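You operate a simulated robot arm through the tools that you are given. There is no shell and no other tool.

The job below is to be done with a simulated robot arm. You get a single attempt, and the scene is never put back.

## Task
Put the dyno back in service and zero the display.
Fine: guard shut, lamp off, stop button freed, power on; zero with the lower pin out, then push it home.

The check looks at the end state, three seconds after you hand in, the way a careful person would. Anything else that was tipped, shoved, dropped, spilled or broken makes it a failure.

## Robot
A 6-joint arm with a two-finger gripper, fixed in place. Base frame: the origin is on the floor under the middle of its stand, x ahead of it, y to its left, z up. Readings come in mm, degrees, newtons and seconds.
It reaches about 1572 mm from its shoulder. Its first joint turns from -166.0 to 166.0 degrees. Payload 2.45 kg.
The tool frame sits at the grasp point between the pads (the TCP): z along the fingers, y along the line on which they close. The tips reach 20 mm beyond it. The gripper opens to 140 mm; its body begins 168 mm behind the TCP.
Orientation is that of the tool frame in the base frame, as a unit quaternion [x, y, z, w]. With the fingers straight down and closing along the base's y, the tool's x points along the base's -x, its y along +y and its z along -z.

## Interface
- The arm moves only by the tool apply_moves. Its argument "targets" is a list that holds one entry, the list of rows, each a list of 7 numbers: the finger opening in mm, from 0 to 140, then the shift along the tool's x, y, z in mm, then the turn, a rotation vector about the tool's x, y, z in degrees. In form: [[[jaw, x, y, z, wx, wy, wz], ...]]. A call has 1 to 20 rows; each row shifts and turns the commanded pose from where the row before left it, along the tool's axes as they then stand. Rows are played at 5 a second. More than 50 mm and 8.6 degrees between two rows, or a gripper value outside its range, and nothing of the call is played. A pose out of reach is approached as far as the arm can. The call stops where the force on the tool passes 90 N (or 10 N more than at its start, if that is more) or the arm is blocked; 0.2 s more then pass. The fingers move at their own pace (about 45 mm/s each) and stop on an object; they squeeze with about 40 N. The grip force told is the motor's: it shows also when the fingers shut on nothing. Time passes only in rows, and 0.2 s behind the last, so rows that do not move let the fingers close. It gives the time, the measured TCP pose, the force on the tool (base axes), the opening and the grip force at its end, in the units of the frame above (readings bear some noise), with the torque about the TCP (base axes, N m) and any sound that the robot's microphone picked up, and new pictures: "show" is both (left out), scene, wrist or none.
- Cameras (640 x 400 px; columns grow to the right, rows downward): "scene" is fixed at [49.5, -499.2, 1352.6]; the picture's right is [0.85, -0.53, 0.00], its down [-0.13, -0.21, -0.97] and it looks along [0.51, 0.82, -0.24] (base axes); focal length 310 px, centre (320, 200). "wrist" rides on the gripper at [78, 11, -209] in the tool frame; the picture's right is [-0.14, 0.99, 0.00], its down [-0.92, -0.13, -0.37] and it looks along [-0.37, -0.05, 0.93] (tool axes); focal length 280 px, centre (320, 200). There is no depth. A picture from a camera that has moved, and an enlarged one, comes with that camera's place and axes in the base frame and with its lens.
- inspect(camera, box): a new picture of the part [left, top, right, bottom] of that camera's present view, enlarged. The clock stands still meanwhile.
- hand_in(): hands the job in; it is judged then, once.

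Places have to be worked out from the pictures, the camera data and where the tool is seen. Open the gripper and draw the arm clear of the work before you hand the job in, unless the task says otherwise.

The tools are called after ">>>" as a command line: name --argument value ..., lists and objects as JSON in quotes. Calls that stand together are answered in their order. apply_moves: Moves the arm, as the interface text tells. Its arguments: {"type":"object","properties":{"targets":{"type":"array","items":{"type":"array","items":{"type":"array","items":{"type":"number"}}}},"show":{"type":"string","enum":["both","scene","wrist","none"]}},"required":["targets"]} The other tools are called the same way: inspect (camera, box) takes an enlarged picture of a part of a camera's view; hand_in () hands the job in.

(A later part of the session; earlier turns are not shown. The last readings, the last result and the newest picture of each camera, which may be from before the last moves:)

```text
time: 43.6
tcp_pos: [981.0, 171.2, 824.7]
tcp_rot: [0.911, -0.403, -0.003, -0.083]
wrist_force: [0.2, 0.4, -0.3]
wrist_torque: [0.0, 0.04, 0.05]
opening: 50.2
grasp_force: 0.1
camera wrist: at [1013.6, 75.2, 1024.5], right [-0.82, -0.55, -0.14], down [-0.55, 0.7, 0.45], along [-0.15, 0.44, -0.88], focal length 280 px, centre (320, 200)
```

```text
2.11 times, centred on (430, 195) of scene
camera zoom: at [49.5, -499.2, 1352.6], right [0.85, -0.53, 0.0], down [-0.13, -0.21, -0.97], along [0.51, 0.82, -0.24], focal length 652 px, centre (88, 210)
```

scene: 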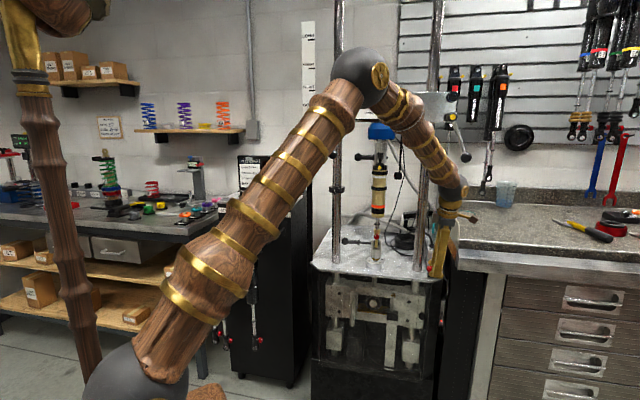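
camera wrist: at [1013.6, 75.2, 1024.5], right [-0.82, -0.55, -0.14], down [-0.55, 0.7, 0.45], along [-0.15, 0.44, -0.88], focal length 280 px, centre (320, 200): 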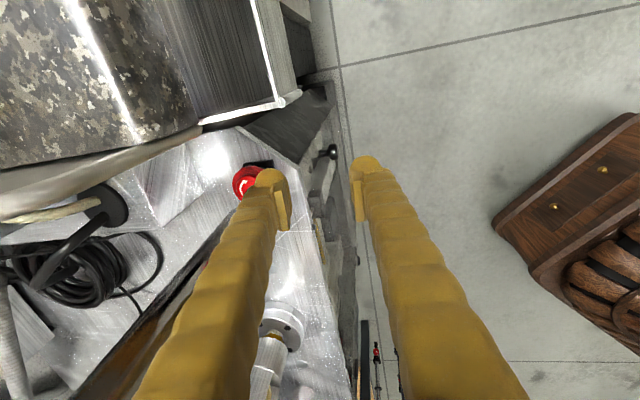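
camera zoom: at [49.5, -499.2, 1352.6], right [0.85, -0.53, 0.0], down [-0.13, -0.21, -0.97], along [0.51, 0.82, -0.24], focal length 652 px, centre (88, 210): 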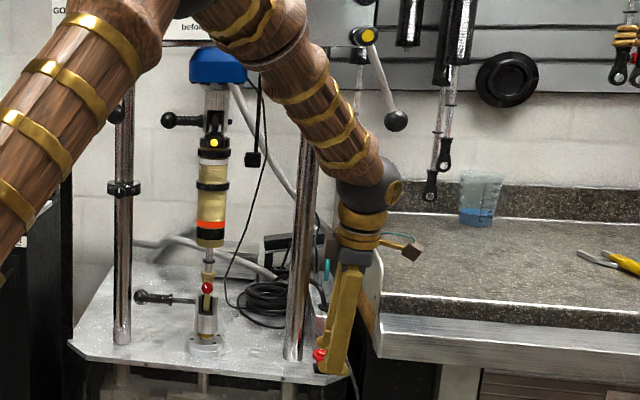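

Clearances look fine: wrist is well below the lever and right of the upright. I slide the last ~74 mm in over the button at the same height.

>>> apply_moves --targets '[[[50, -0.2, -24.4, 3.64, 0, 0, 0], [50, -0.2, -24.4, 3.64, 0, 0, 0], [50, -0.2, -24.4, 3.64, 0, 0, 0]]]' --show "both"

>>> inspect --camera "scene" --box '[400, 210, 480, 290]'

>>> inspect --camera "wrist" --box '[220, 110, 420, 250]'

>>> inspect --camera "scene" --box '[380, 100, 500, 220]'

```text
time: 44.4
tcp_pos: [1034.1, 223.6, 824.3]
tcp_rot: [0.912, -0.403, -0.003, -0.083]
wrist_force: [0.7, -0.2, 0.1]
wrist_torque: [-0.01, -0.02, -0.02]
opening: 50.3
grasp_force: 0.1
camera wrist: at [1067.2, 125.7, 1023.8], right [-0.82, -0.55, -0.14], down [-0.55, 0.7, 0.45], along [-0.15, 0.44, -0.88], focal length 280 px, centre (320, 200)
```

scene: 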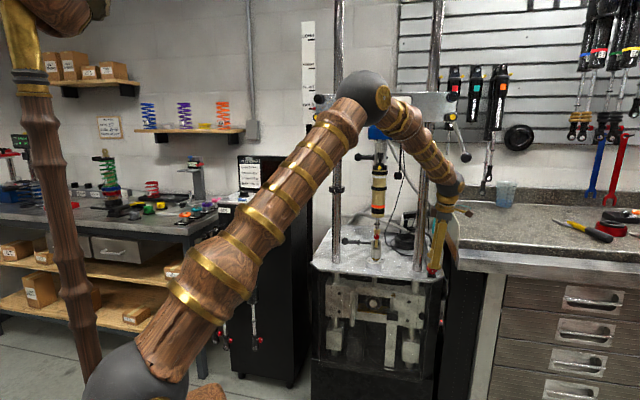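
wrist: 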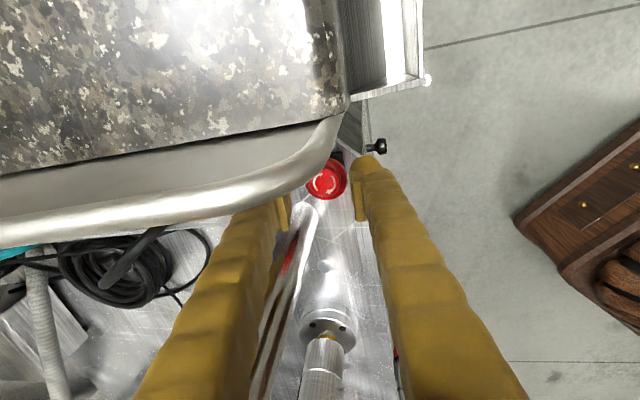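

```text
5.00 times, centred on (440, 250) of scene
camera zoom: at [49.5, -499.2, 1352.6], right [0.85, -0.53, 0.0], down [-0.13, -0.21, -0.97], along [0.51, 0.82, -0.24], focal length 1549 px, centre (-280, -50)
```

zoom: 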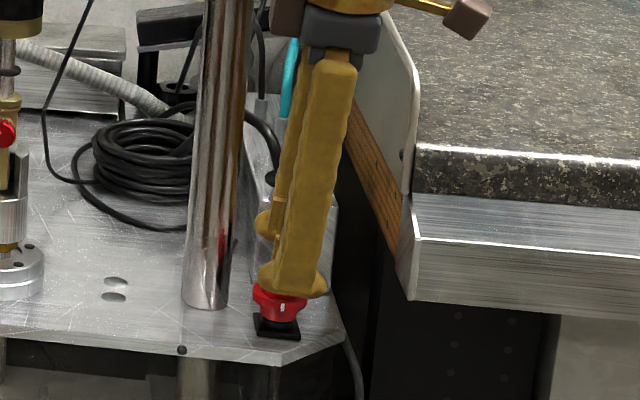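

```text
2.86 times, centred on (320, 180) of wrist
camera zoom: at [1067.2, 125.7, 1023.8], right [-0.82, -0.55, -0.14], down [-0.55, 0.7, 0.45], along [-0.15, 0.44, -0.88], focal length 801 px, centre (320, 257)
```

zoom: 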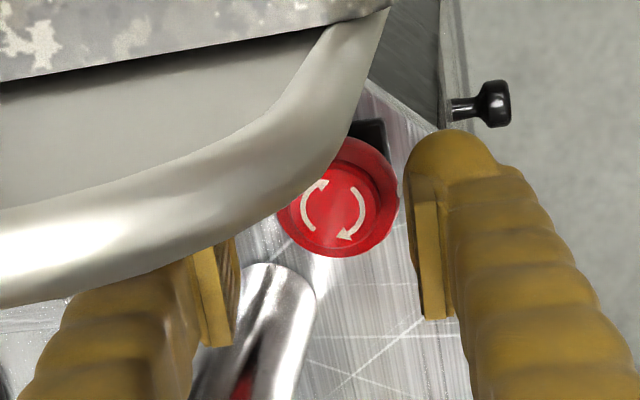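

```text
3.33 times, centred on (440, 160) of scene
camera zoom: at [49.5, -499.2, 1352.6], right [0.85, -0.53, 0.0], down [-0.13, -0.21, -0.97], along [0.51, 0.82, -0.24], focal length 1033 px, centre (-80, 333)
```

zoom: 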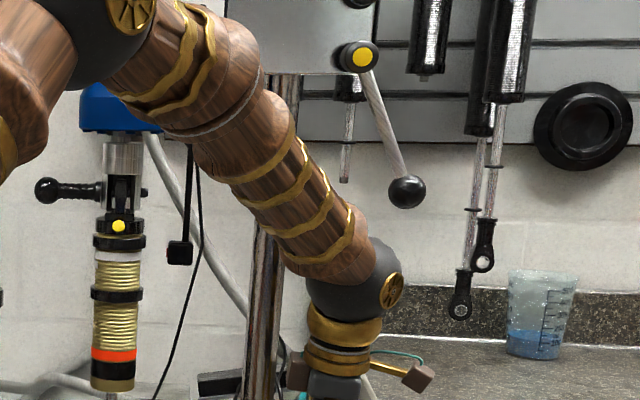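

The button lies centred between the open fingers (button at about (1032, 225)). I descend vertically in steps towards TCP z 786 so the pads straddle the red rim.

>>> apply_moves --targets '[[[50, 0.68, 1.4, 9.37, 0, 0, 0], [50, 0.68, 1.4, 9.37, 0, 0, 0], [50, 0.55, 1.1, 7.4, 0, 0, 0]]]' --show "wrist"

>>> inspect --camera "scene" --box '[415, 235, 455, 285]'

>>> inspect --camera "wrist" --box '[240, 130, 400, 230]'

```text
time: 45.2
tcp_pos: [1034.5, 223.4, 798.6]
tcp_rot: [0.911, -0.404, -0.003, -0.082]
wrist_force: [-0.3, 0.3, -0.1]
wrist_torque: [0.05, 0.0, 0.0]
opening: 49.8
grasp_force: 0.1
camera wrist: at [1067.1, 125.5, 998.0], right [-0.82, -0.55, -0.14], down [-0.55, 0.7, 0.45], along [-0.15, 0.44, -0.88], focal length 280 px, centre (320, 200)
```

wrist: 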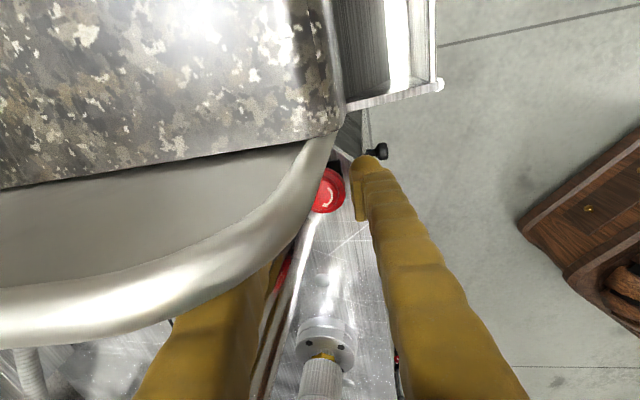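

```text
8.00 times, centred on (435, 260) of scene
camera zoom: at [49.5, -499.2, 1352.6], right [0.85, -0.53, 0.0], down [-0.13, -0.21, -0.97], along [0.51, 0.82, -0.24], focal length 2479 px, centre (-600, -280)
```

zoom: 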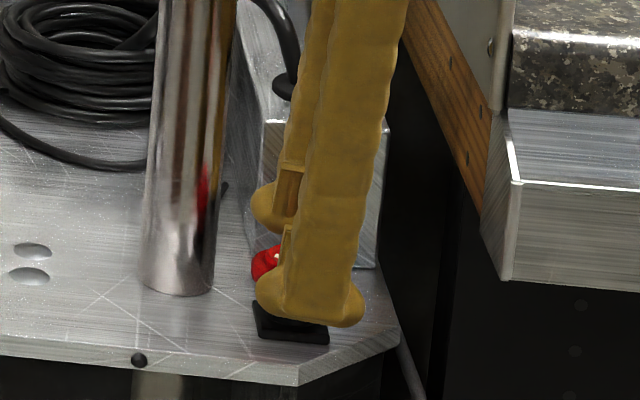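

```text
4.00 times, centred on (320, 180) of wrist
camera zoom: at [1067.1, 125.5, 998.0], right [-0.82, -0.55, -0.14], down [-0.55, 0.7, 0.45], along [-0.15, 0.44, -0.88], focal length 1122 px, centre (320, 280)
```

zoom: 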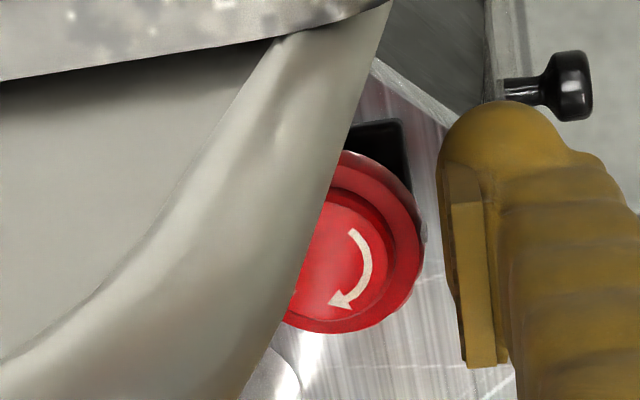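

The fingers straddle the red head and the readings are free of contact. I go 10 mm lower and close on the rim.

>>> apply_moves --targets '[[[50, 0.38, 0.77, 5.2, 0, 0, 0], [50, 0.38, 0.77, 5.2, 0, 0, 0], [50, 0, 0, 0, 0, 0, 0]]]' --show "none"

>>> inspect --camera "scene" --box '[415, 235, 455, 285]'

```text
time: 46.0
tcp_pos: [1035.0, 223.0, 787.8]
tcp_rot: [0.911, -0.404, -0.002, -0.082]
wrist_force: [-0.1, -0.5, 0.2]
wrist_torque: [-0.02, -0.05, -0.01]
opening: 50.0
grasp_force: 0.0
```

```text
8.00 times, centred on (435, 260) of scene
camera zoom: at [49.5, -499.2, 1352.6], right [0.85, -0.53, 0.0], down [-0.13, -0.21, -0.97], along [0.51, 0.82, -0.24], focal length 2479 px, centre (-600, -280)
```

zoom: 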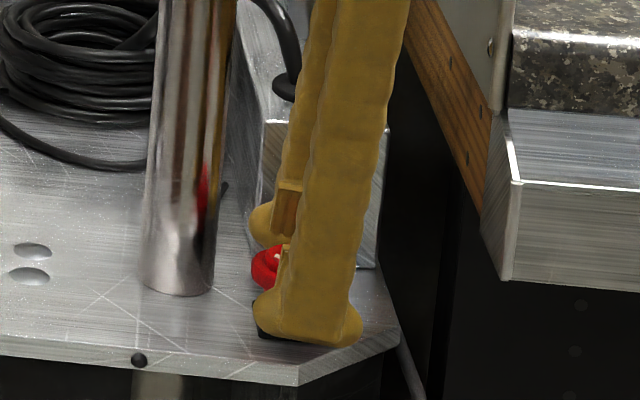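

The head's rim spans about z 775–783; I lower 2.5 mm more for a better bite and close the fingers.

>>> apply_moves --targets '[[[50, -0.3, 0.37, 2.46, 0, 0, 0], [40, 0, 0, 0, 0, 0, 0], [30, 0, 0, 0, 0, 0, 0], [20, 0, 0, 0, 0, 0, 0], [20, 0, 0, 0, 0, 0, 0], [20, 0, 0, 0, 0, 0, 0]]]' --show "wrist"

>>> inspect --camera "scene" --box '[415, 235, 455, 285]'

```text
time: 47.4
tcp_pos: [1034.7, 222.6, 786.0]
tcp_rot: [0.911, -0.403, -0.002, -0.084]
wrist_force: [30.0, 24.2, -6.2]
wrist_torque: [0.6, -0.69, -0.24]
opening: 39.9
grasp_force: 44.9
camera wrist: at [1066.9, 126.4, 985.0], right [-0.82, -0.55, -0.14], down [-0.55, 0.7, 0.45], along [-0.15, 0.44, -0.88], focal length 280 px, centre (320, 200)
```

wrist: 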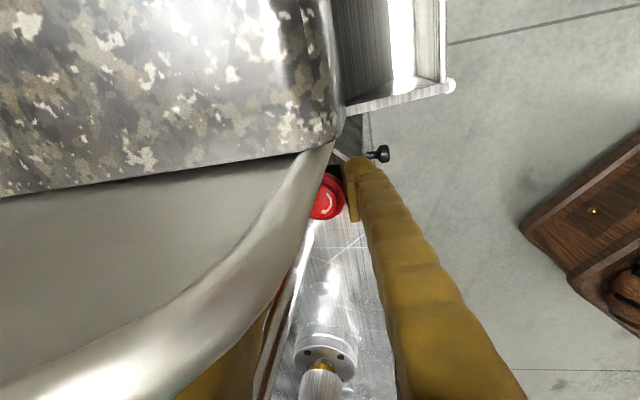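

```text
8.00 times, centred on (435, 260) of scene
camera zoom: at [49.5, -499.2, 1352.6], right [0.85, -0.53, 0.0], down [-0.13, -0.21, -0.97], along [0.51, 0.82, -0.24], focal length 2479 px, centre (-600, -280)
```

zoom: 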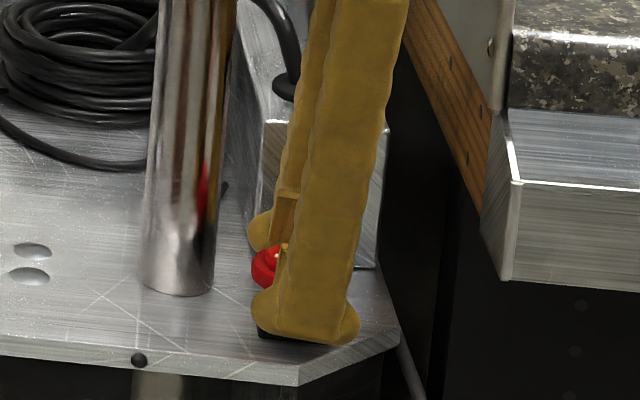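

The grip holds at 40 mm opening with ~38 N sideways load towards +b, so I'm about 2–3 mm off centre. I shift that way to relieve it before twisting.

>>> apply_moves --targets '[[[20, 0, -1.5, 0.2, 0, 0, 0], [20, 0, -1.2, 0.2, 0, 0, 0], [20, 0, 0, 0, 0, 0, 0]]]' --show "none"

```text
time: 48.2
tcp_pos: [1033.3, 222.3, 785.0]
tcp_rot: [0.911, -0.404, -0.004, -0.081]
wrist_force: [2.5, 7.9, -3.1]
wrist_torque: [0.56, -0.53, -0.11]
opening: 39.4
grasp_force: 44.7
```

Load is nearly relieved. I now twist clockwise (positive about the tool axis) in 7.5° steps, listening for a click.

>>> apply_moves --targets '[[[20, 0, 0.35, 0, 0, 0, 7.5], [20, 0, 0.35, 0, 0, 0, 7.5], [20, 0, 0.35, 0, 0, 0, 7.5]]]' --show "none"

>>> inspect --camera "scene" --box '[415, 235, 455, 285]'

```text
time: 49.0
tcp_pos: [1033.3, 221.9, 783.9]
tcp_rot: [0.815, -0.574, -0.021, -0.078]
wrist_force: [-24.3, -11.7, -17.7]
wrist_torque: [-0.7, -0.15, 0.15]
opening: 39.6
grasp_force: 45.2
```

```text
8.00 times, centred on (435, 260) of scene
camera zoom: at [49.5, -499.2, 1352.6], right [0.85, -0.53, 0.0], down [-0.13, -0.21, -0.97], along [0.51, 0.82, -0.24], focal length 2479 px, centre (-600, -280)
```

zoom: 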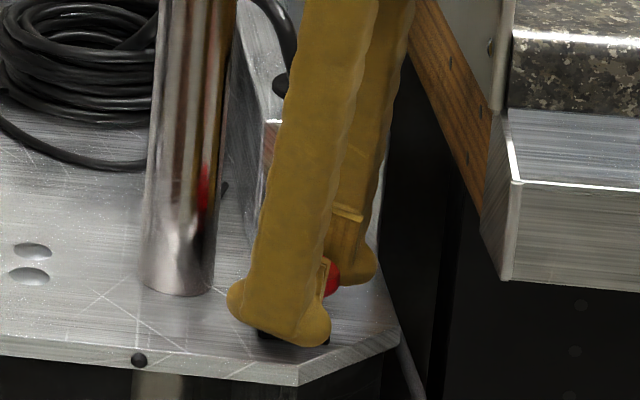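

No click yet after 22.5°. I ease the side load a little and continue the twist another 22.5°.

>>> apply_moves --targets '[[[20, 0.6, 1.4, 0.8, 0, 0, 7.5], [20, 0, 0.35, 0, 0, 0, 7.5], [20, 0, 0.35, 0, 0, 0, 7.5]]]' --show "none"

>>> inspect --camera "scene" --box '[415, 235, 455, 285]'

```text
time: 49.8
tcp_pos: [1032.4, 222.3, 786.6]
tcp_rot: [-0.688, 0.722, 0.034, 0.073]
wrist_force: [-39.3, -7.8, 3.7]
wrist_torque: [-0.18, 0.83, 0.93]
opening: 39.2
grasp_force: 45.1
```

```text
8.00 times, centred on (435, 260) of scene
camera zoom: at [49.5, -499.2, 1352.6], right [0.85, -0.53, 0.0], down [-0.13, -0.21, -0.97], along [0.51, 0.82, -0.24], focal length 2479 px, centre (-600, -280)
```

zoom: 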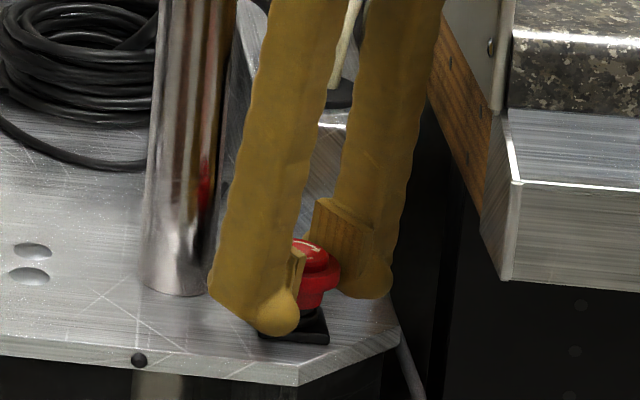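

The red head now stands visibly higher and the torque rose, so it may have released. I zoom in on it before letting go.

>>> inspect --camera "scene" --box '[420, 255, 446, 280]'

>>> inspect --camera "wrist" --box '[240, 130, 400, 230]'

```text
16.00 times, centred on (433, 268) of scene
camera zoom: at [49.5, -499.2, 1352.6], right [0.85, -0.53, 0.0], down [-0.13, -0.21, -0.97], along [0.51, 0.82, -0.24], focal length 4958 px, centre (-1488, -880)
```

zoom: 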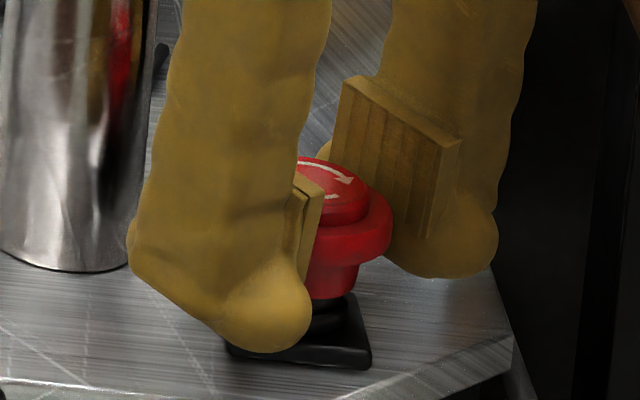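

```text
4.00 times, centred on (320, 180) of wrist
camera zoom: at [1006.2, 113.8, 979.0], right [-0.98, 0.19, -0.03], down [0.15, 0.85, 0.51], along [0.12, 0.5, -0.86], focal length 1122 px, centre (320, 280)
```

zoom: 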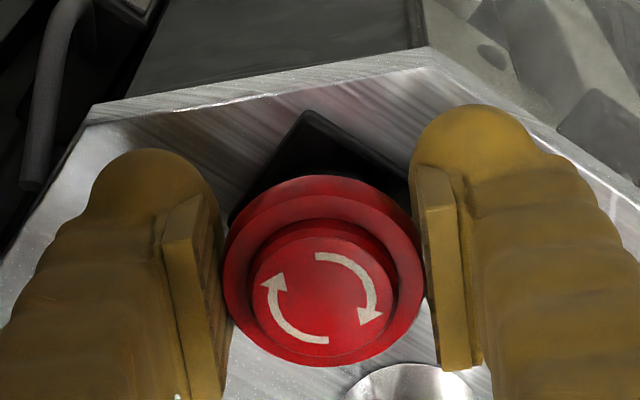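

The head has risen roughly 3–4 mm while the arrows' direction is nearly unchanged, so it either released or slipped. I open the fingers and look at where it settles.

>>> apply_moves --targets '[[[50, 0, 0, 0, 0, 0, 0], [50, 0, 0, 0, 0, 0, 0], [50, 0, 0, 0, 0, 0, 0]]]' --show "none"

>>> inspect --camera "scene" --box '[420, 255, 446, 280]'

>>> inspect --camera "wrist" --box '[240, 130, 400, 230]'

```text
time: 50.6
tcp_pos: [1032.9, 222.2, 784.1]
tcp_rot: [-0.688, 0.721, 0.034, 0.074]
wrist_force: [0.8, -0.2, -0.8]
wrist_torque: [0.0, 0.03, 0.03]
opening: 49.8
grasp_force: 0.1
```

```text
16.00 times, centred on (433, 268) of scene
camera zoom: at [49.5, -499.2, 1352.6], right [0.85, -0.53, 0.0], down [-0.13, -0.21, -0.97], along [0.51, 0.82, -0.24], focal length 4958 px, centre (-1488, -880)
```

zoom: 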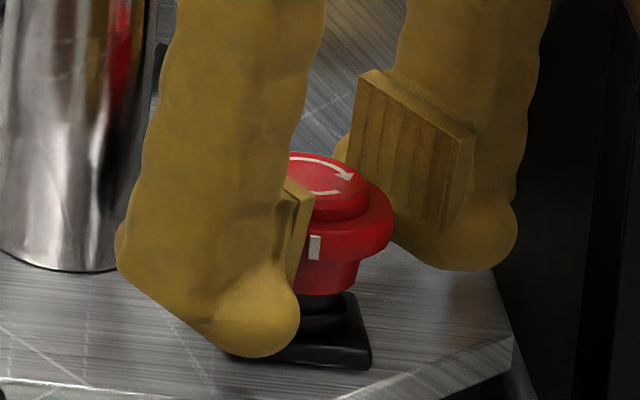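

```text
4.00 times, centred on (320, 180) of wrist
camera zoom: at [1007.0, 113.6, 979.0], right [-0.98, 0.19, -0.03], down [0.14, 0.85, 0.51], along [0.12, 0.5, -0.86], focal length 1122 px, centre (320, 280)
```

zoom: 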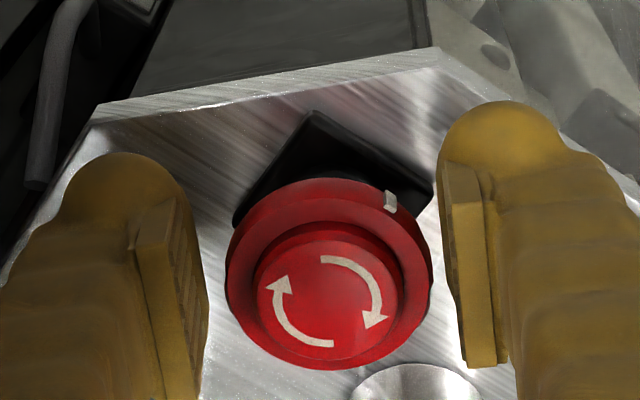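

The head now rests ~4 mm higher with its white mark back at the front: the stop button is released. I lift straight up, close the fingers somewhat for clearance, and back out to the front.

>>> apply_moves --targets '[[[50, -3.1, -1.05, -19.7, 0, 0, 0], [50, -3.1, -1.05, -19.7, 0, 0, 0], [10, 0, 0, 0, 0, 0, 0], [10, 0, 0, 0, 0, 0, 0], [10, 0, 0, 0, 0, 0, 0], [10, 27.1, 25.3, -5.6, 0, 0, 0], [10, 27.1, 25.3, -5.6, 0, 0, 0], [10, 27.1, 25.3, -5.6, 0, 0, 0], [10, 27.1, 25.3, -5.6, 0, 0, 0], [10, 27.1, 25.3, -5.6, 0, 0, 0]]]' --show "both"

>>> inspect --camera "scene" --box '[420, 255, 446, 280]'

>>> inspect --camera "scene" --box '[190, 140, 330, 240]'

```text
time: 52.8
tcp_pos: [901.1, 91.3, 823.6]
tcp_rot: [-0.688, 0.721, 0.035, 0.074]
wrist_force: [0.5, 0.3, -0.2]
wrist_torque: [0.0, -0.02, 0.02]
opening: 10.2
grasp_force: 0.1
camera wrist: at [874.2, -19.7, 1017.7], right [-0.98, 0.19, -0.03], down [0.14, 0.85, 0.51], along [0.12, 0.5, -0.86], focal length 280 px, centre (320, 200)
```

scene: 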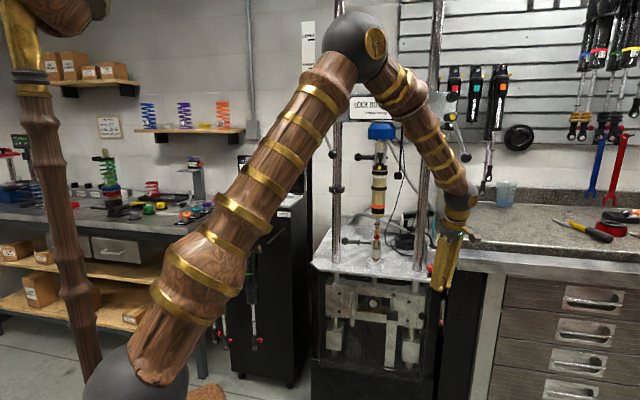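
wrist: 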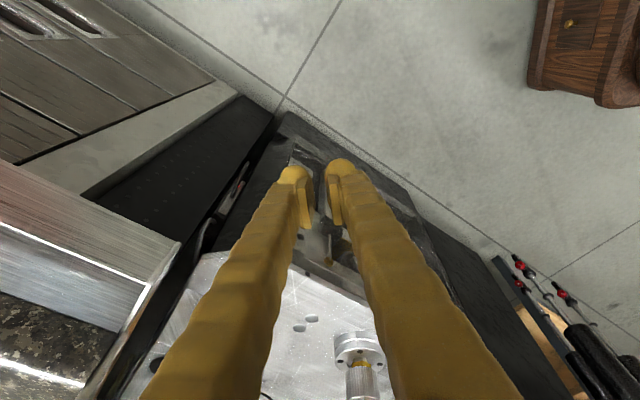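

```text
16.00 times, centred on (433, 268) of scene
camera zoom: at [49.5, -499.2, 1352.6], right [0.85, -0.53, 0.0], down [-0.13, -0.21, -0.97], along [0.51, 0.82, -0.24], focal length 4958 px, centre (-1488, -880)
```

zoom: 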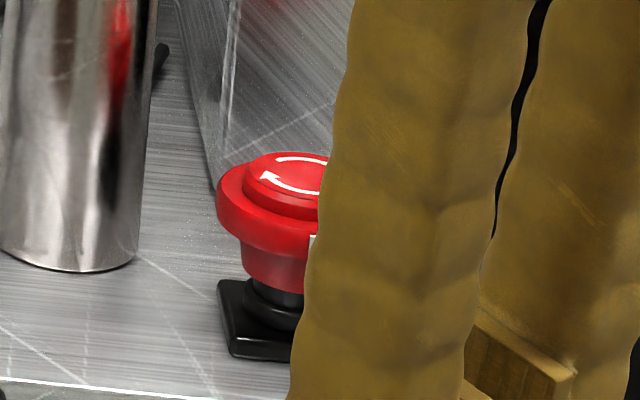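

```text
4.00 times, centred on (260, 190) of scene
camera zoom: at [49.5, -499.2, 1352.6], right [0.85, -0.53, 0.0], down [-0.13, -0.21, -0.97], along [0.51, 0.82, -0.24], focal length 1240 px, centre (560, 240)
```

zoom: 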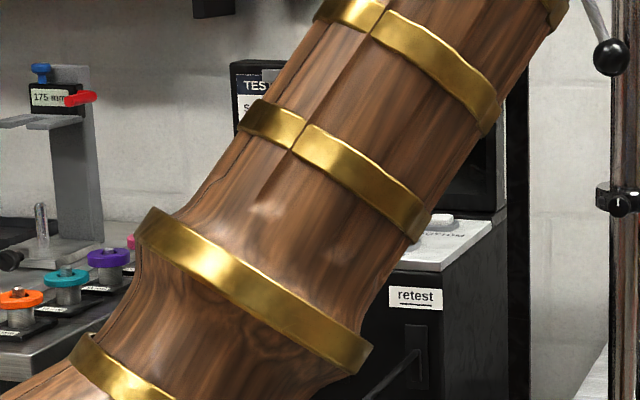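

The released head with its dark collar is plainly visible. Now I go back to the console for POWER: first straighten the tool, draw back and up towards (600, 150, 1200) and turn the closing axis fore-aft.

>>> apply_moves --targets '[[[10, 0, 0, 0, -1.48, 4.46, 0], [10, 0, 0, 0, -1.48, 4.46, 0], [10, -4.7, 30.3, -37.6, 0, 0, 0], [10, -4.7, 30.3, -37.6, 0, 0, 0], [10, -4.7, 30.3, -37.6, 0, 0, 0], [10, -4.7, 30.3, -37.6, 0, 0, 0], [10, -4.7, 30.3, -37.6, 0, 0, 0], [10, -4.7, 30.3, -37.6, 0, 0, 0], [10, -4.7, 30.3, -37.6, 0, 0, 0], [10, -4.7, 30.3, -37.6, 0, 0, 0], [10, -4.7, 30.3, -37.6, 0, 0, 0], [10, -4.7, 30.3, -37.6, 0, 0, 0], [20, 0, 0, 0, 0, 0, -7.85], [30, 0, 0, 0, 0, 0, -7.85], [30, 0, 0, 0, 0, 0, -7.85], [30, 0, 0, 0, 0, 0, -7.85], [30, 0, 0, 0, 0, 0, -7.85], [30, 0, 0, 0, 0, 0, -7.85]]]' --show "both"

>>> inspect --camera "scene" --box '[300, 240, 460, 400]'

>>> inspect --camera "scene" --box '[420, 255, 446, 280]'

```text
time: 56.6
tcp_pos: [598.5, 152.8, 1201.2]
tcp_rot: [0.922, -0.387, 0.001, -0.001]
wrist_force: [0.4, -0.8, 0.5]
wrist_torque: [-0.01, 0.0, 0.02]
opening: 30.0
grasp_force: 0.0
camera wrist: at [646.2, 88.8, 1409.9], right [-0.8, -0.6, 0.0], down [-0.55, 0.75, 0.37], along [-0.22, 0.3, -0.93], focal length 280 px, centre (320, 200)
```

scene: 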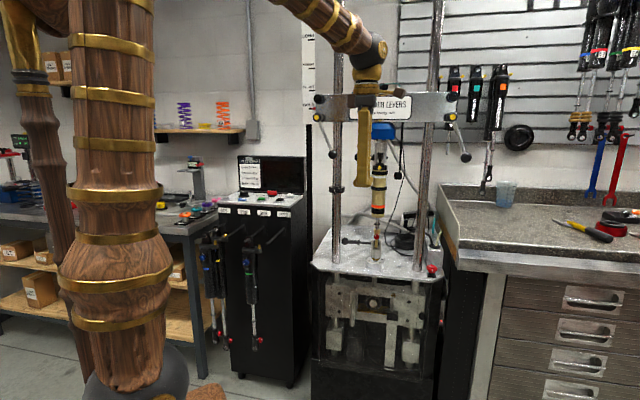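
wrist: 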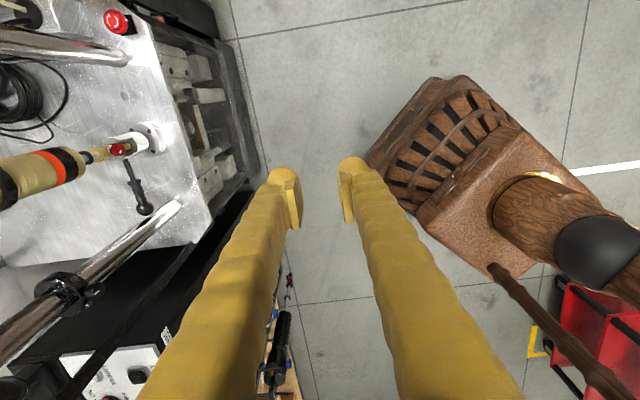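

```text
2.50 times, centred on (380, 320) of scene
camera zoom: at [49.5, -499.2, 1352.6], right [0.85, -0.53, 0.0], down [-0.13, -0.21, -0.97], along [0.51, 0.82, -0.24], focal length 775 px, centre (170, -100)
```

zoom: 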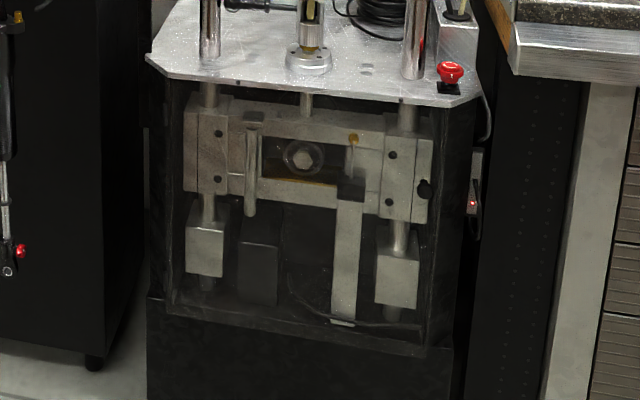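

```text
16.00 times, centred on (433, 268) of scene
camera zoom: at [49.5, -499.2, 1352.6], right [0.85, -0.53, 0.0], down [-0.13, -0.21, -0.97], along [0.51, 0.82, -0.24], focal length 4958 px, centre (-1488, -880)
```

zoom: 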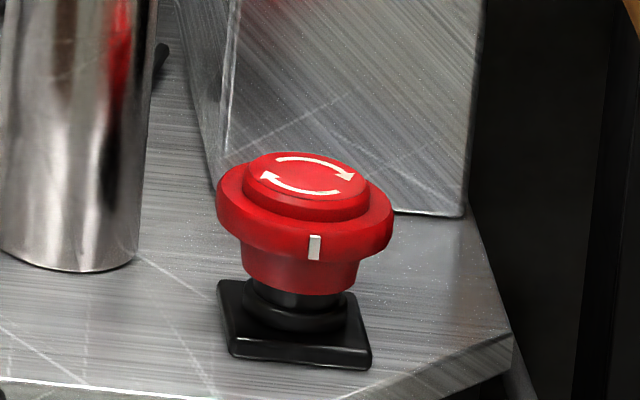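

The button is fully up and the guard closed. I travel around the front to just before the POWER knob (about (639, 878)), staying high.

>>> apply_moves --targets '[[[30, -44.4, -19.5, 2.3, 0, 0, 0], [30, -44.4, -19.5, 2.3, 0, 0, 0], [30, -44.4, -19.5, 2.3, 0, 0, 0], [30, -44.4, -19.5, 2.3, 0, 0, 0], [30, -44.4, -19.5, 2.3, 0, 0, 0], [30, -44.4, -19.5, 2.3, 0, 0, 0], [30, -44.4, -19.5, 2.3, 0, 0, 0], [30, -44.4, -19.5, 2.3, 0, 0, 0], [30, -44.4, -19.5, 2.3, 0, 0, 0], [30, -10.5, -43.2, 10, 0, 0, 0], [30, -10.5, -43.2, 10, 0, 0, 0], [30, -10.5, -43.2, 10, 0, 0, 0], [30, -10.5, -43.2, 10, 0, 0, 0], [30, -10.5, -43.2, 10, 0, 0, 0], [30, -10.5, -43.2, 10, 0, 0, 0], [30, -10.5, -43.2, 10, 0, 0, 0], [30, -10.5, -43.2, 10, 0, 0, 0]]]' --show "both"

>>> inspect --camera "wrist" --box '[200, 80, 440, 230]'

>>> inspect --camera "scene" --box '[220, 130, 310, 210]'

```text
time: 60.2
tcp_pos: [633.6, 863.7, 1101.3]
tcp_rot: [0.921, -0.389, 0.001, -0.001]
wrist_force: [-0.4, 0.4, 0.4]
wrist_torque: [0.03, -0.05, 0.01]
opening: 30.0
grasp_force: 0.0
camera wrist: at [680.8, 800.0, 1310.9], right [-0.8, -0.59, 0.0], down [-0.55, 0.75, 0.37], along [-0.22, 0.3, -0.93], focal length 280 px, centre (320, 200)
```

scene: 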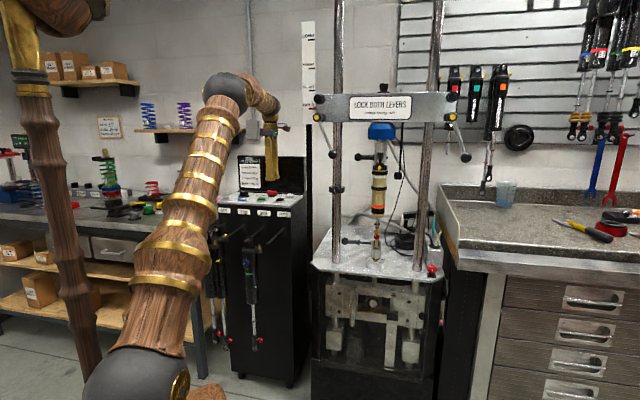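
wrist: 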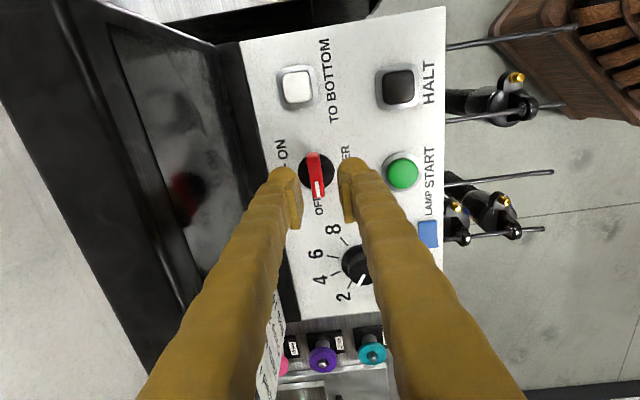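

```text
2.67 times, centred on (320, 155) of wrist
camera zoom: at [680.8, 800.0, 1310.9], right [-0.8, -0.59, 0.0], down [-0.55, 0.75, 0.37], along [-0.22, 0.3, -0.93], focal length 748 px, centre (320, 320)
```

zoom: 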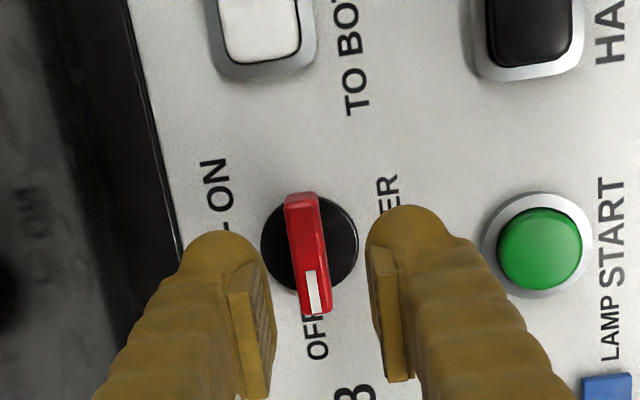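

```text
5.00 times, centred on (265, 170) of scene
camera zoom: at [49.5, -499.2, 1352.6], right [0.85, -0.53, 0.0], down [-0.13, -0.21, -0.97], along [0.51, 0.82, -0.24], focal length 1549 px, centre (595, 350)
```

zoom: 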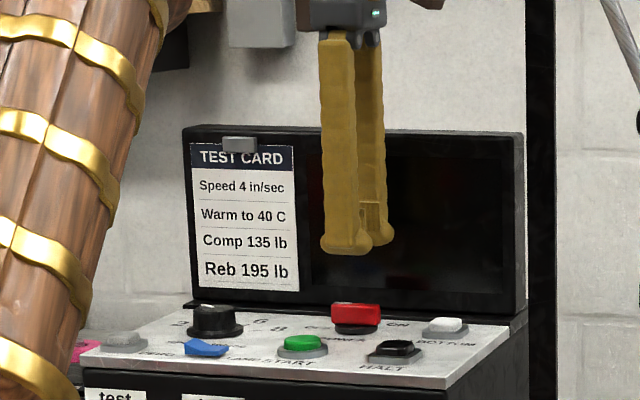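

The POWER knob centre measures about (631.4, 875), bar along the console edge pointing to OFF, ON a quarter turn clockwise at the back. I centre over it and lower to z 1036.

>>> apply_moves --targets '[[[30, -9.6, -6.3, 10, 0, 0, 0], [30, 0, 0, 20, 0, 0, 0], [30, 0, 0, 20, 0, 0, 0], [30, 0, 0, 15, 0, 0, 0]]]' --show "wrist"

>>> inspect --camera "wrist" --box '[240, 120, 400, 220]'

>>> inspect --camera "scene" --box '[250, 165, 306, 205]'

```text
time: 61.2
tcp_pos: [631.5, 873.4, 1034.9]
tcp_rot: [0.921, -0.389, 0.001, 0.0]
wrist_force: [-0.8, 0.2, -0.4]
wrist_torque: [0.0, -0.01, 0.0]
opening: 30.0
grasp_force: 0.0
camera wrist: at [678.6, 810.4, 1244.6], right [-0.8, -0.59, 0.0], down [-0.55, 0.75, 0.37], along [-0.22, 0.3, -0.93], focal length 280 px, centre (320, 200)
```

wrist: 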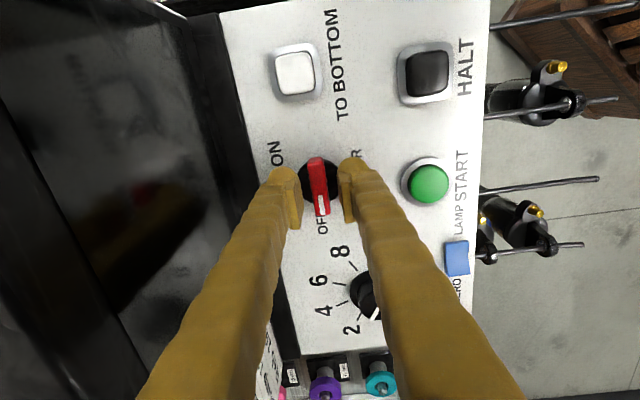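

```text
4.00 times, centred on (320, 170) of wrist
camera zoom: at [678.6, 810.4, 1244.6], right [-0.8, -0.59, 0.0], down [-0.55, 0.75, 0.37], along [-0.22, 0.3, -0.93], focal length 1122 px, centre (320, 320)
```

zoom: 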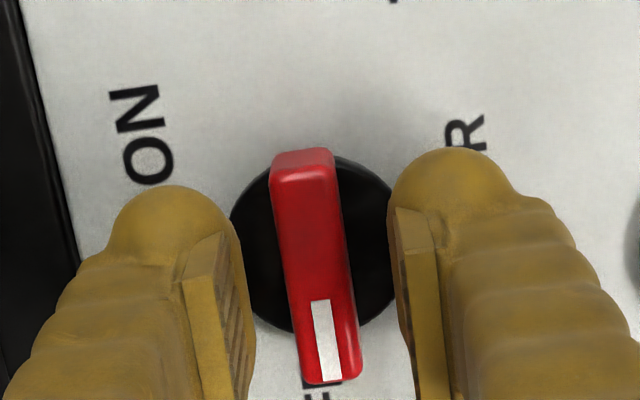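

```text
10.00 times, centred on (278, 185) of scene
camera zoom: at [49.5, -499.2, 1352.6], right [0.85, -0.53, 0.0], down [-0.13, -0.21, -0.97], along [0.51, 0.82, -0.24], focal length 3099 px, centre (740, 350)
```

zoom: 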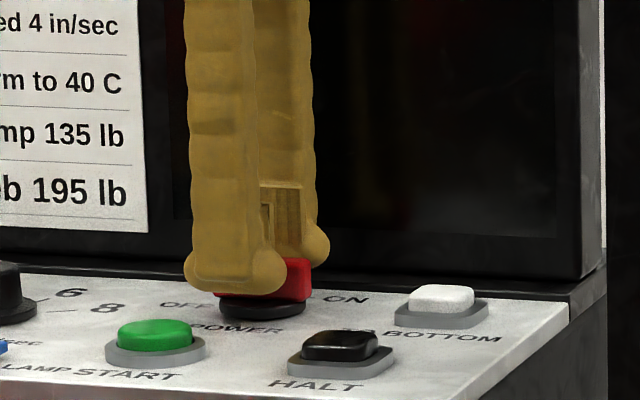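

The red bar is centred between the pads. I lower 4 mm more and close on it.

>>> apply_moves --targets '[[[30, 0, 0, 4, 0, 0, 0], [20, 0, 0, 0, 0, 0, 0], [8, 0, 0, 0, 0, 0, 0], [4, 0, 0, 0, 0, 0, 0], [4, 0, 0, 0, 0, 0, 0]]]' --show "none"

>>> inspect --camera "wrist" --box '[240, 120, 400, 220]'

>>> inspect --camera "scene" --box '[250, 165, 306, 205]'

```text
time: 62.4
tcp_pos: [631.6, 873.9, 1029.9]
tcp_rot: [0.921, -0.389, 0.001, 0.0]
wrist_force: [7.7, 7.2, -0.7]
wrist_torque: [0.09, -0.04, 0.01]
opening: 12.6
grasp_force: 39.0
```

```text
4.00 times, centred on (320, 170) of wrist
camera zoom: at [678.9, 810.6, 1240.4], right [-0.8, -0.59, 0.0], down [-0.55, 0.75, 0.37], along [-0.22, 0.3, -0.93], focal length 1122 px, centre (320, 320)
```

zoom: 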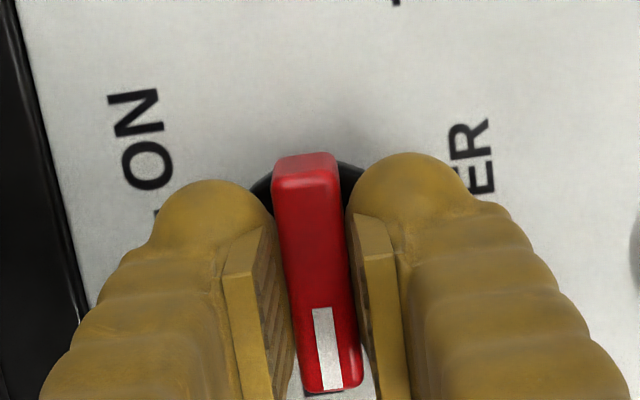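

```text
10.00 times, centred on (278, 185) of scene
camera zoom: at [49.5, -499.2, 1352.6], right [0.85, -0.53, 0.0], down [-0.13, -0.21, -0.97], along [0.51, 0.82, -0.24], focal length 3099 px, centre (740, 350)
```

zoom: 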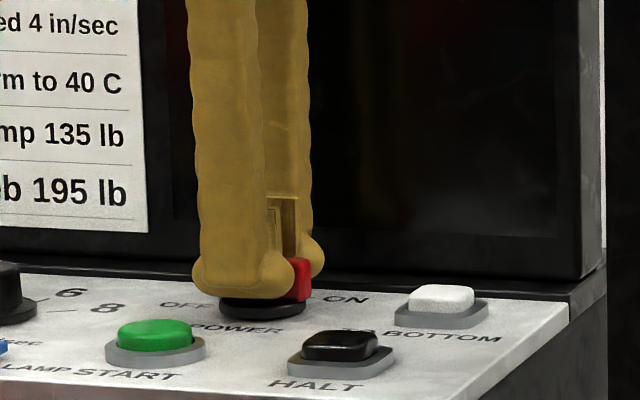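

The bar is held (12.6 mm). I turn it clockwise in 7.5° steps, first 45°.

>>> apply_moves --targets '[[[4, 0, 0, 0, 0, 0, 7.5], [4, 0, 0, 0, 0, 0, 7.5], [4, 0, 0, 0, 0, 0, 7.5], [4, 0, 0, 0, 0, 0, 7.5], [4, 0, 0, 0, 0, 0, 7.5], [4, 0, 0, 0, 0, 0, 7.5]]]' --show "wrist"

>>> inspect --camera "wrist" --box '[240, 120, 400, 220]'

```text
time: 63.8
tcp_pos: [632.3, 872.7, 1030.8]
tcp_rot: [-0.702, 0.712, -0.001, 0.002]
wrist_force: [32.8, 28.5, 10.2]
wrist_torque: [0.35, -0.42, 0.03]
opening: 12.8
grasp_force: 39.8
camera wrist: at [620.6, 795.2, 1239.8], right [-0.99, 0.15, 0.0], down [0.14, 0.92, 0.37], along [0.06, 0.37, -0.93], focal length 280 px, centre (320, 200)
```

wrist: 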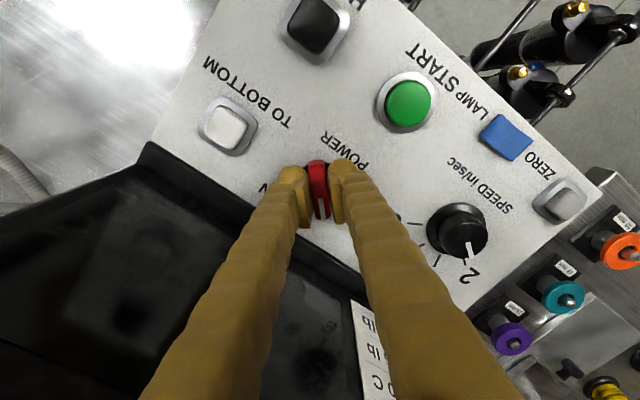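

```text
4.00 times, centred on (320, 170) of wrist
camera zoom: at [620.6, 795.2, 1239.8], right [-0.99, 0.15, 0.0], down [0.14, 0.92, 0.37], along [0.06, 0.37, -0.93], focal length 1122 px, centre (320, 320)
```

zoom: 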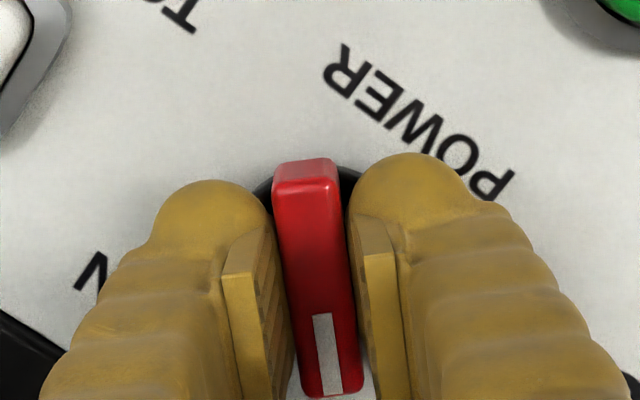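

The knob follows the gripper; a 43 N side load shows the true centre is ~2.5 mm further back, so I correct that and turn the remaining 45°.

>>> apply_moves --targets '[[[4, -1.8, -1.75, 0, 0, 0, 7.5], [4, 0, 0, 0, 0, 0, 7.5], [4, 0, 0, 0, 0, 0, 7.5], [4, 0, 0, 0, 0, 0, 7.5], [4, 0, 0, 0, 0, 0, 7.5], [4, 0, 0, 0, 0, 0, 7.5]]]' --show "wrist"

>>> inspect --camera "scene" --box '[220, 130, 310, 210]'

```text
time: 65.2
tcp_pos: [634.3, 873.9, 1029.8]
tcp_rot: [-0.376, 0.926, -0.001, 0.0]
wrist_force: [-6.9, -37.3, 7.0]
wrist_torque: [-0.46, 0.15, 0.45]
opening: 12.6
grasp_force: 39.3
camera wrist: at [570.4, 828.0, 1239.1], right [-0.59, 0.81, 0.0], down [0.75, 0.55, 0.37], along [0.3, 0.22, -0.93], focal length 280 px, centre (320, 200)
```

wrist: 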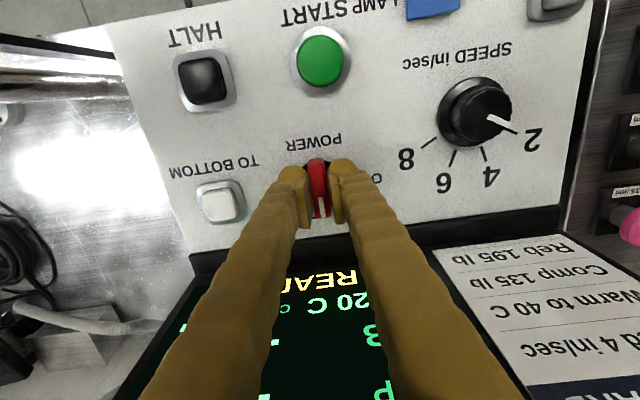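

```text
5.00 times, centred on (265, 170) of scene
camera zoom: at [49.5, -499.2, 1352.6], right [0.85, -0.53, 0.0], down [-0.13, -0.21, -0.97], along [0.51, 0.82, -0.24], focal length 1549 px, centre (595, 350)
```

zoom: 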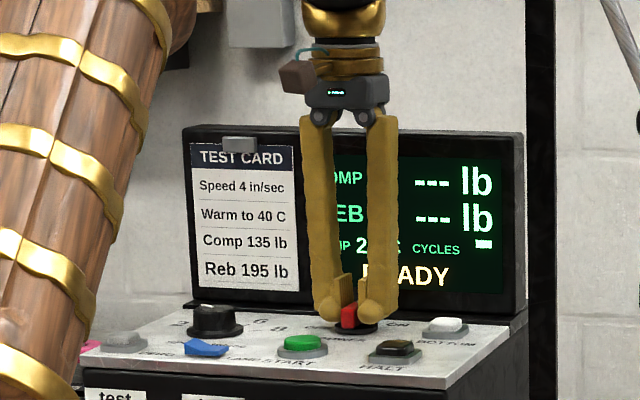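

The display came on and shows READY, so POWER is ON. I open the fingers and rise straight up to read the whole display.

>>> apply_moves --targets '[[[20, 0, 0, 0, 0, 0, 0], [30, 0, 0, 0, 0, 0, 0], [30, 0, 0, 0, 0, 0, 0], [30, 0, 0, -25, 0, 0, 0], [30, 0, 0, -45, 0, 0, 0], [30, 30, 0, -40, 0, 0, 0], [30, 40, 0, -30, 0, 0, 0]]]' --show "both"

>>> inspect --camera "scene" --box '[220, 130, 310, 210]'

>>> inspect --camera "wrist" --box '[200, 60, 520, 260]'

```text
time: 66.8
tcp_pos: [583.8, 830.8, 1167.6]
tcp_rot: [-0.377, 0.926, -0.001, 0.0]
wrist_force: [-0.6, -0.1, -2.2]
wrist_torque: [-0.06, 0.08, 0.02]
opening: 30.0
grasp_force: 0.0
camera wrist: at [519.8, 783.7, 1377.0], right [-0.59, 0.8, 0.0], down [0.75, 0.55, 0.37], along [0.3, 0.22, -0.93], focal length 280 px, centre (320, 200)
```

scene: 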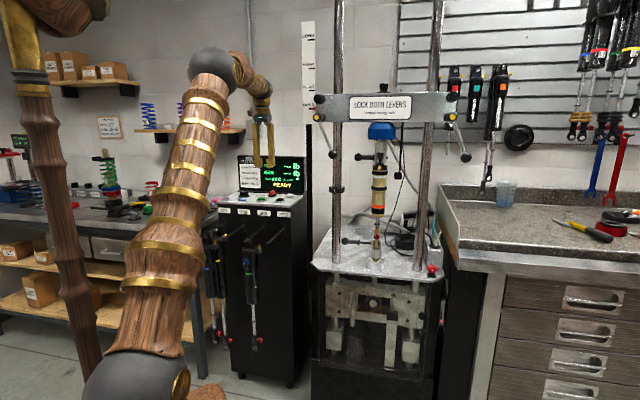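
wrist: 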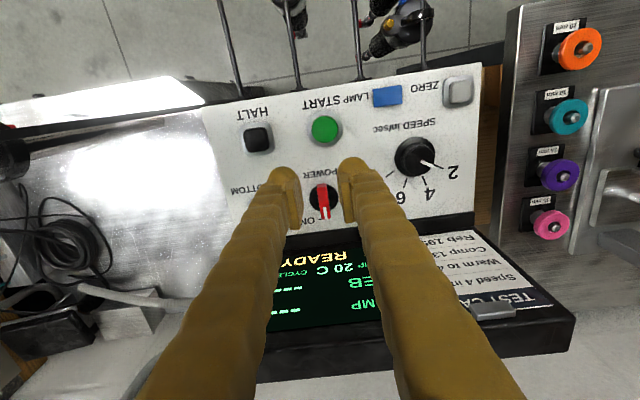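

```text
5.00 times, centred on (265, 170) of scene
camera zoom: at [49.5, -499.2, 1352.6], right [0.85, -0.53, 0.0], down [-0.13, -0.21, -0.97], along [0.51, 0.82, -0.24], focal length 1549 px, centre (595, 350)
```

zoom: 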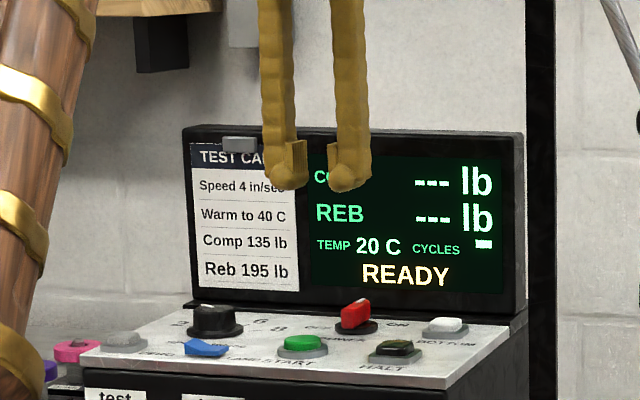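

```text
2.00 times, centred on (360, 160) of wrist
camera zoom: at [519.8, 783.7, 1377.0], right [-0.59, 0.8, 0.0], down [0.75, 0.55, 0.37], along [0.3, 0.22, -0.93], focal length 561 px, centre (240, 280)
```

zoom: 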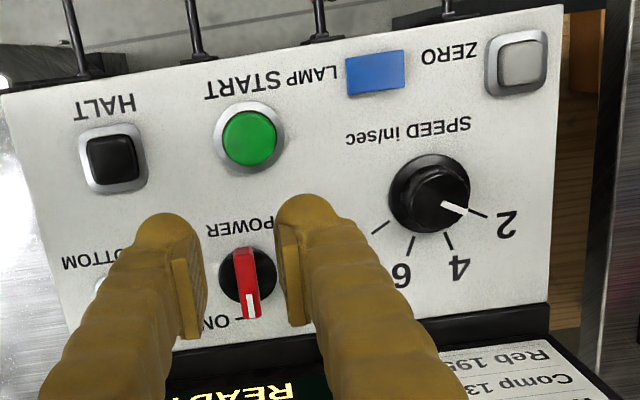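

POWER points to ON and the display says READY. Before pressing ZERO I check closely whether the lower pin is really clear of the shock's eye.

>>> inspect --camera "scene" --box '[356, 230, 388, 256]'

>>> inspect --camera "scene" --box '[338, 232, 378, 252]'

>>> inspect --camera "scene" --box '[352, 148, 400, 178]'

```text
15.38 times, centred on (372, 243) of scene
camera zoom: at [49.5, -499.2, 1352.6], right [0.85, -0.53, 0.0], down [-0.13, -0.21, -0.97], along [0.51, 0.82, -0.24], focal length 4767 px, centre (-480, -462)
```

zoom: 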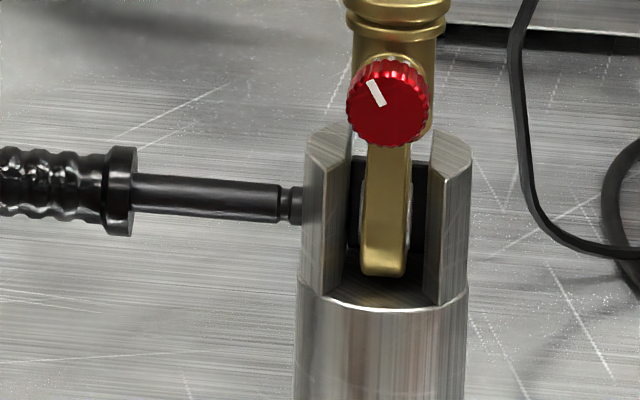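

```text
16.00 times, centred on (358, 242) of scene
camera zoom: at [49.5, -499.2, 1352.6], right [0.85, -0.53, 0.0], down [-0.13, -0.21, -0.97], along [0.51, 0.82, -0.24], focal length 4958 px, centre (-288, -472)
```

zoom: 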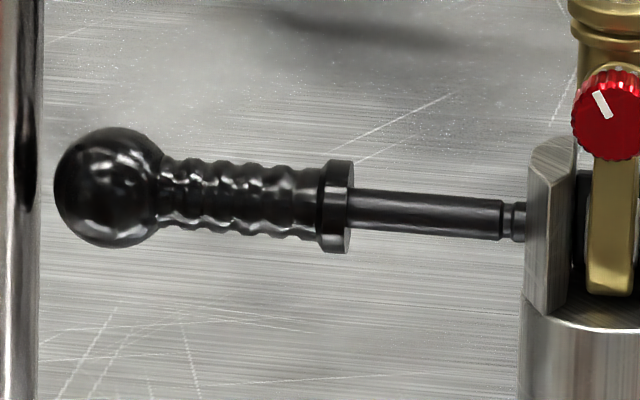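

```text
13.33 times, centred on (376, 163) of scene
camera zoom: at [49.5, -499.2, 1352.6], right [0.85, -0.53, 0.0], down [-0.13, -0.21, -0.97], along [0.51, 0.82, -0.24], focal length 4132 px, centre (-427, 693)
```

zoom: 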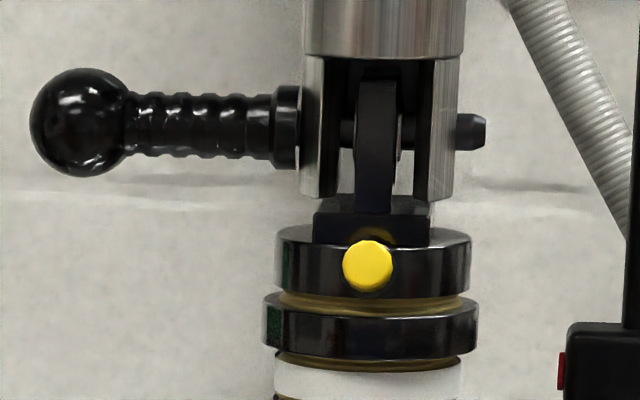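

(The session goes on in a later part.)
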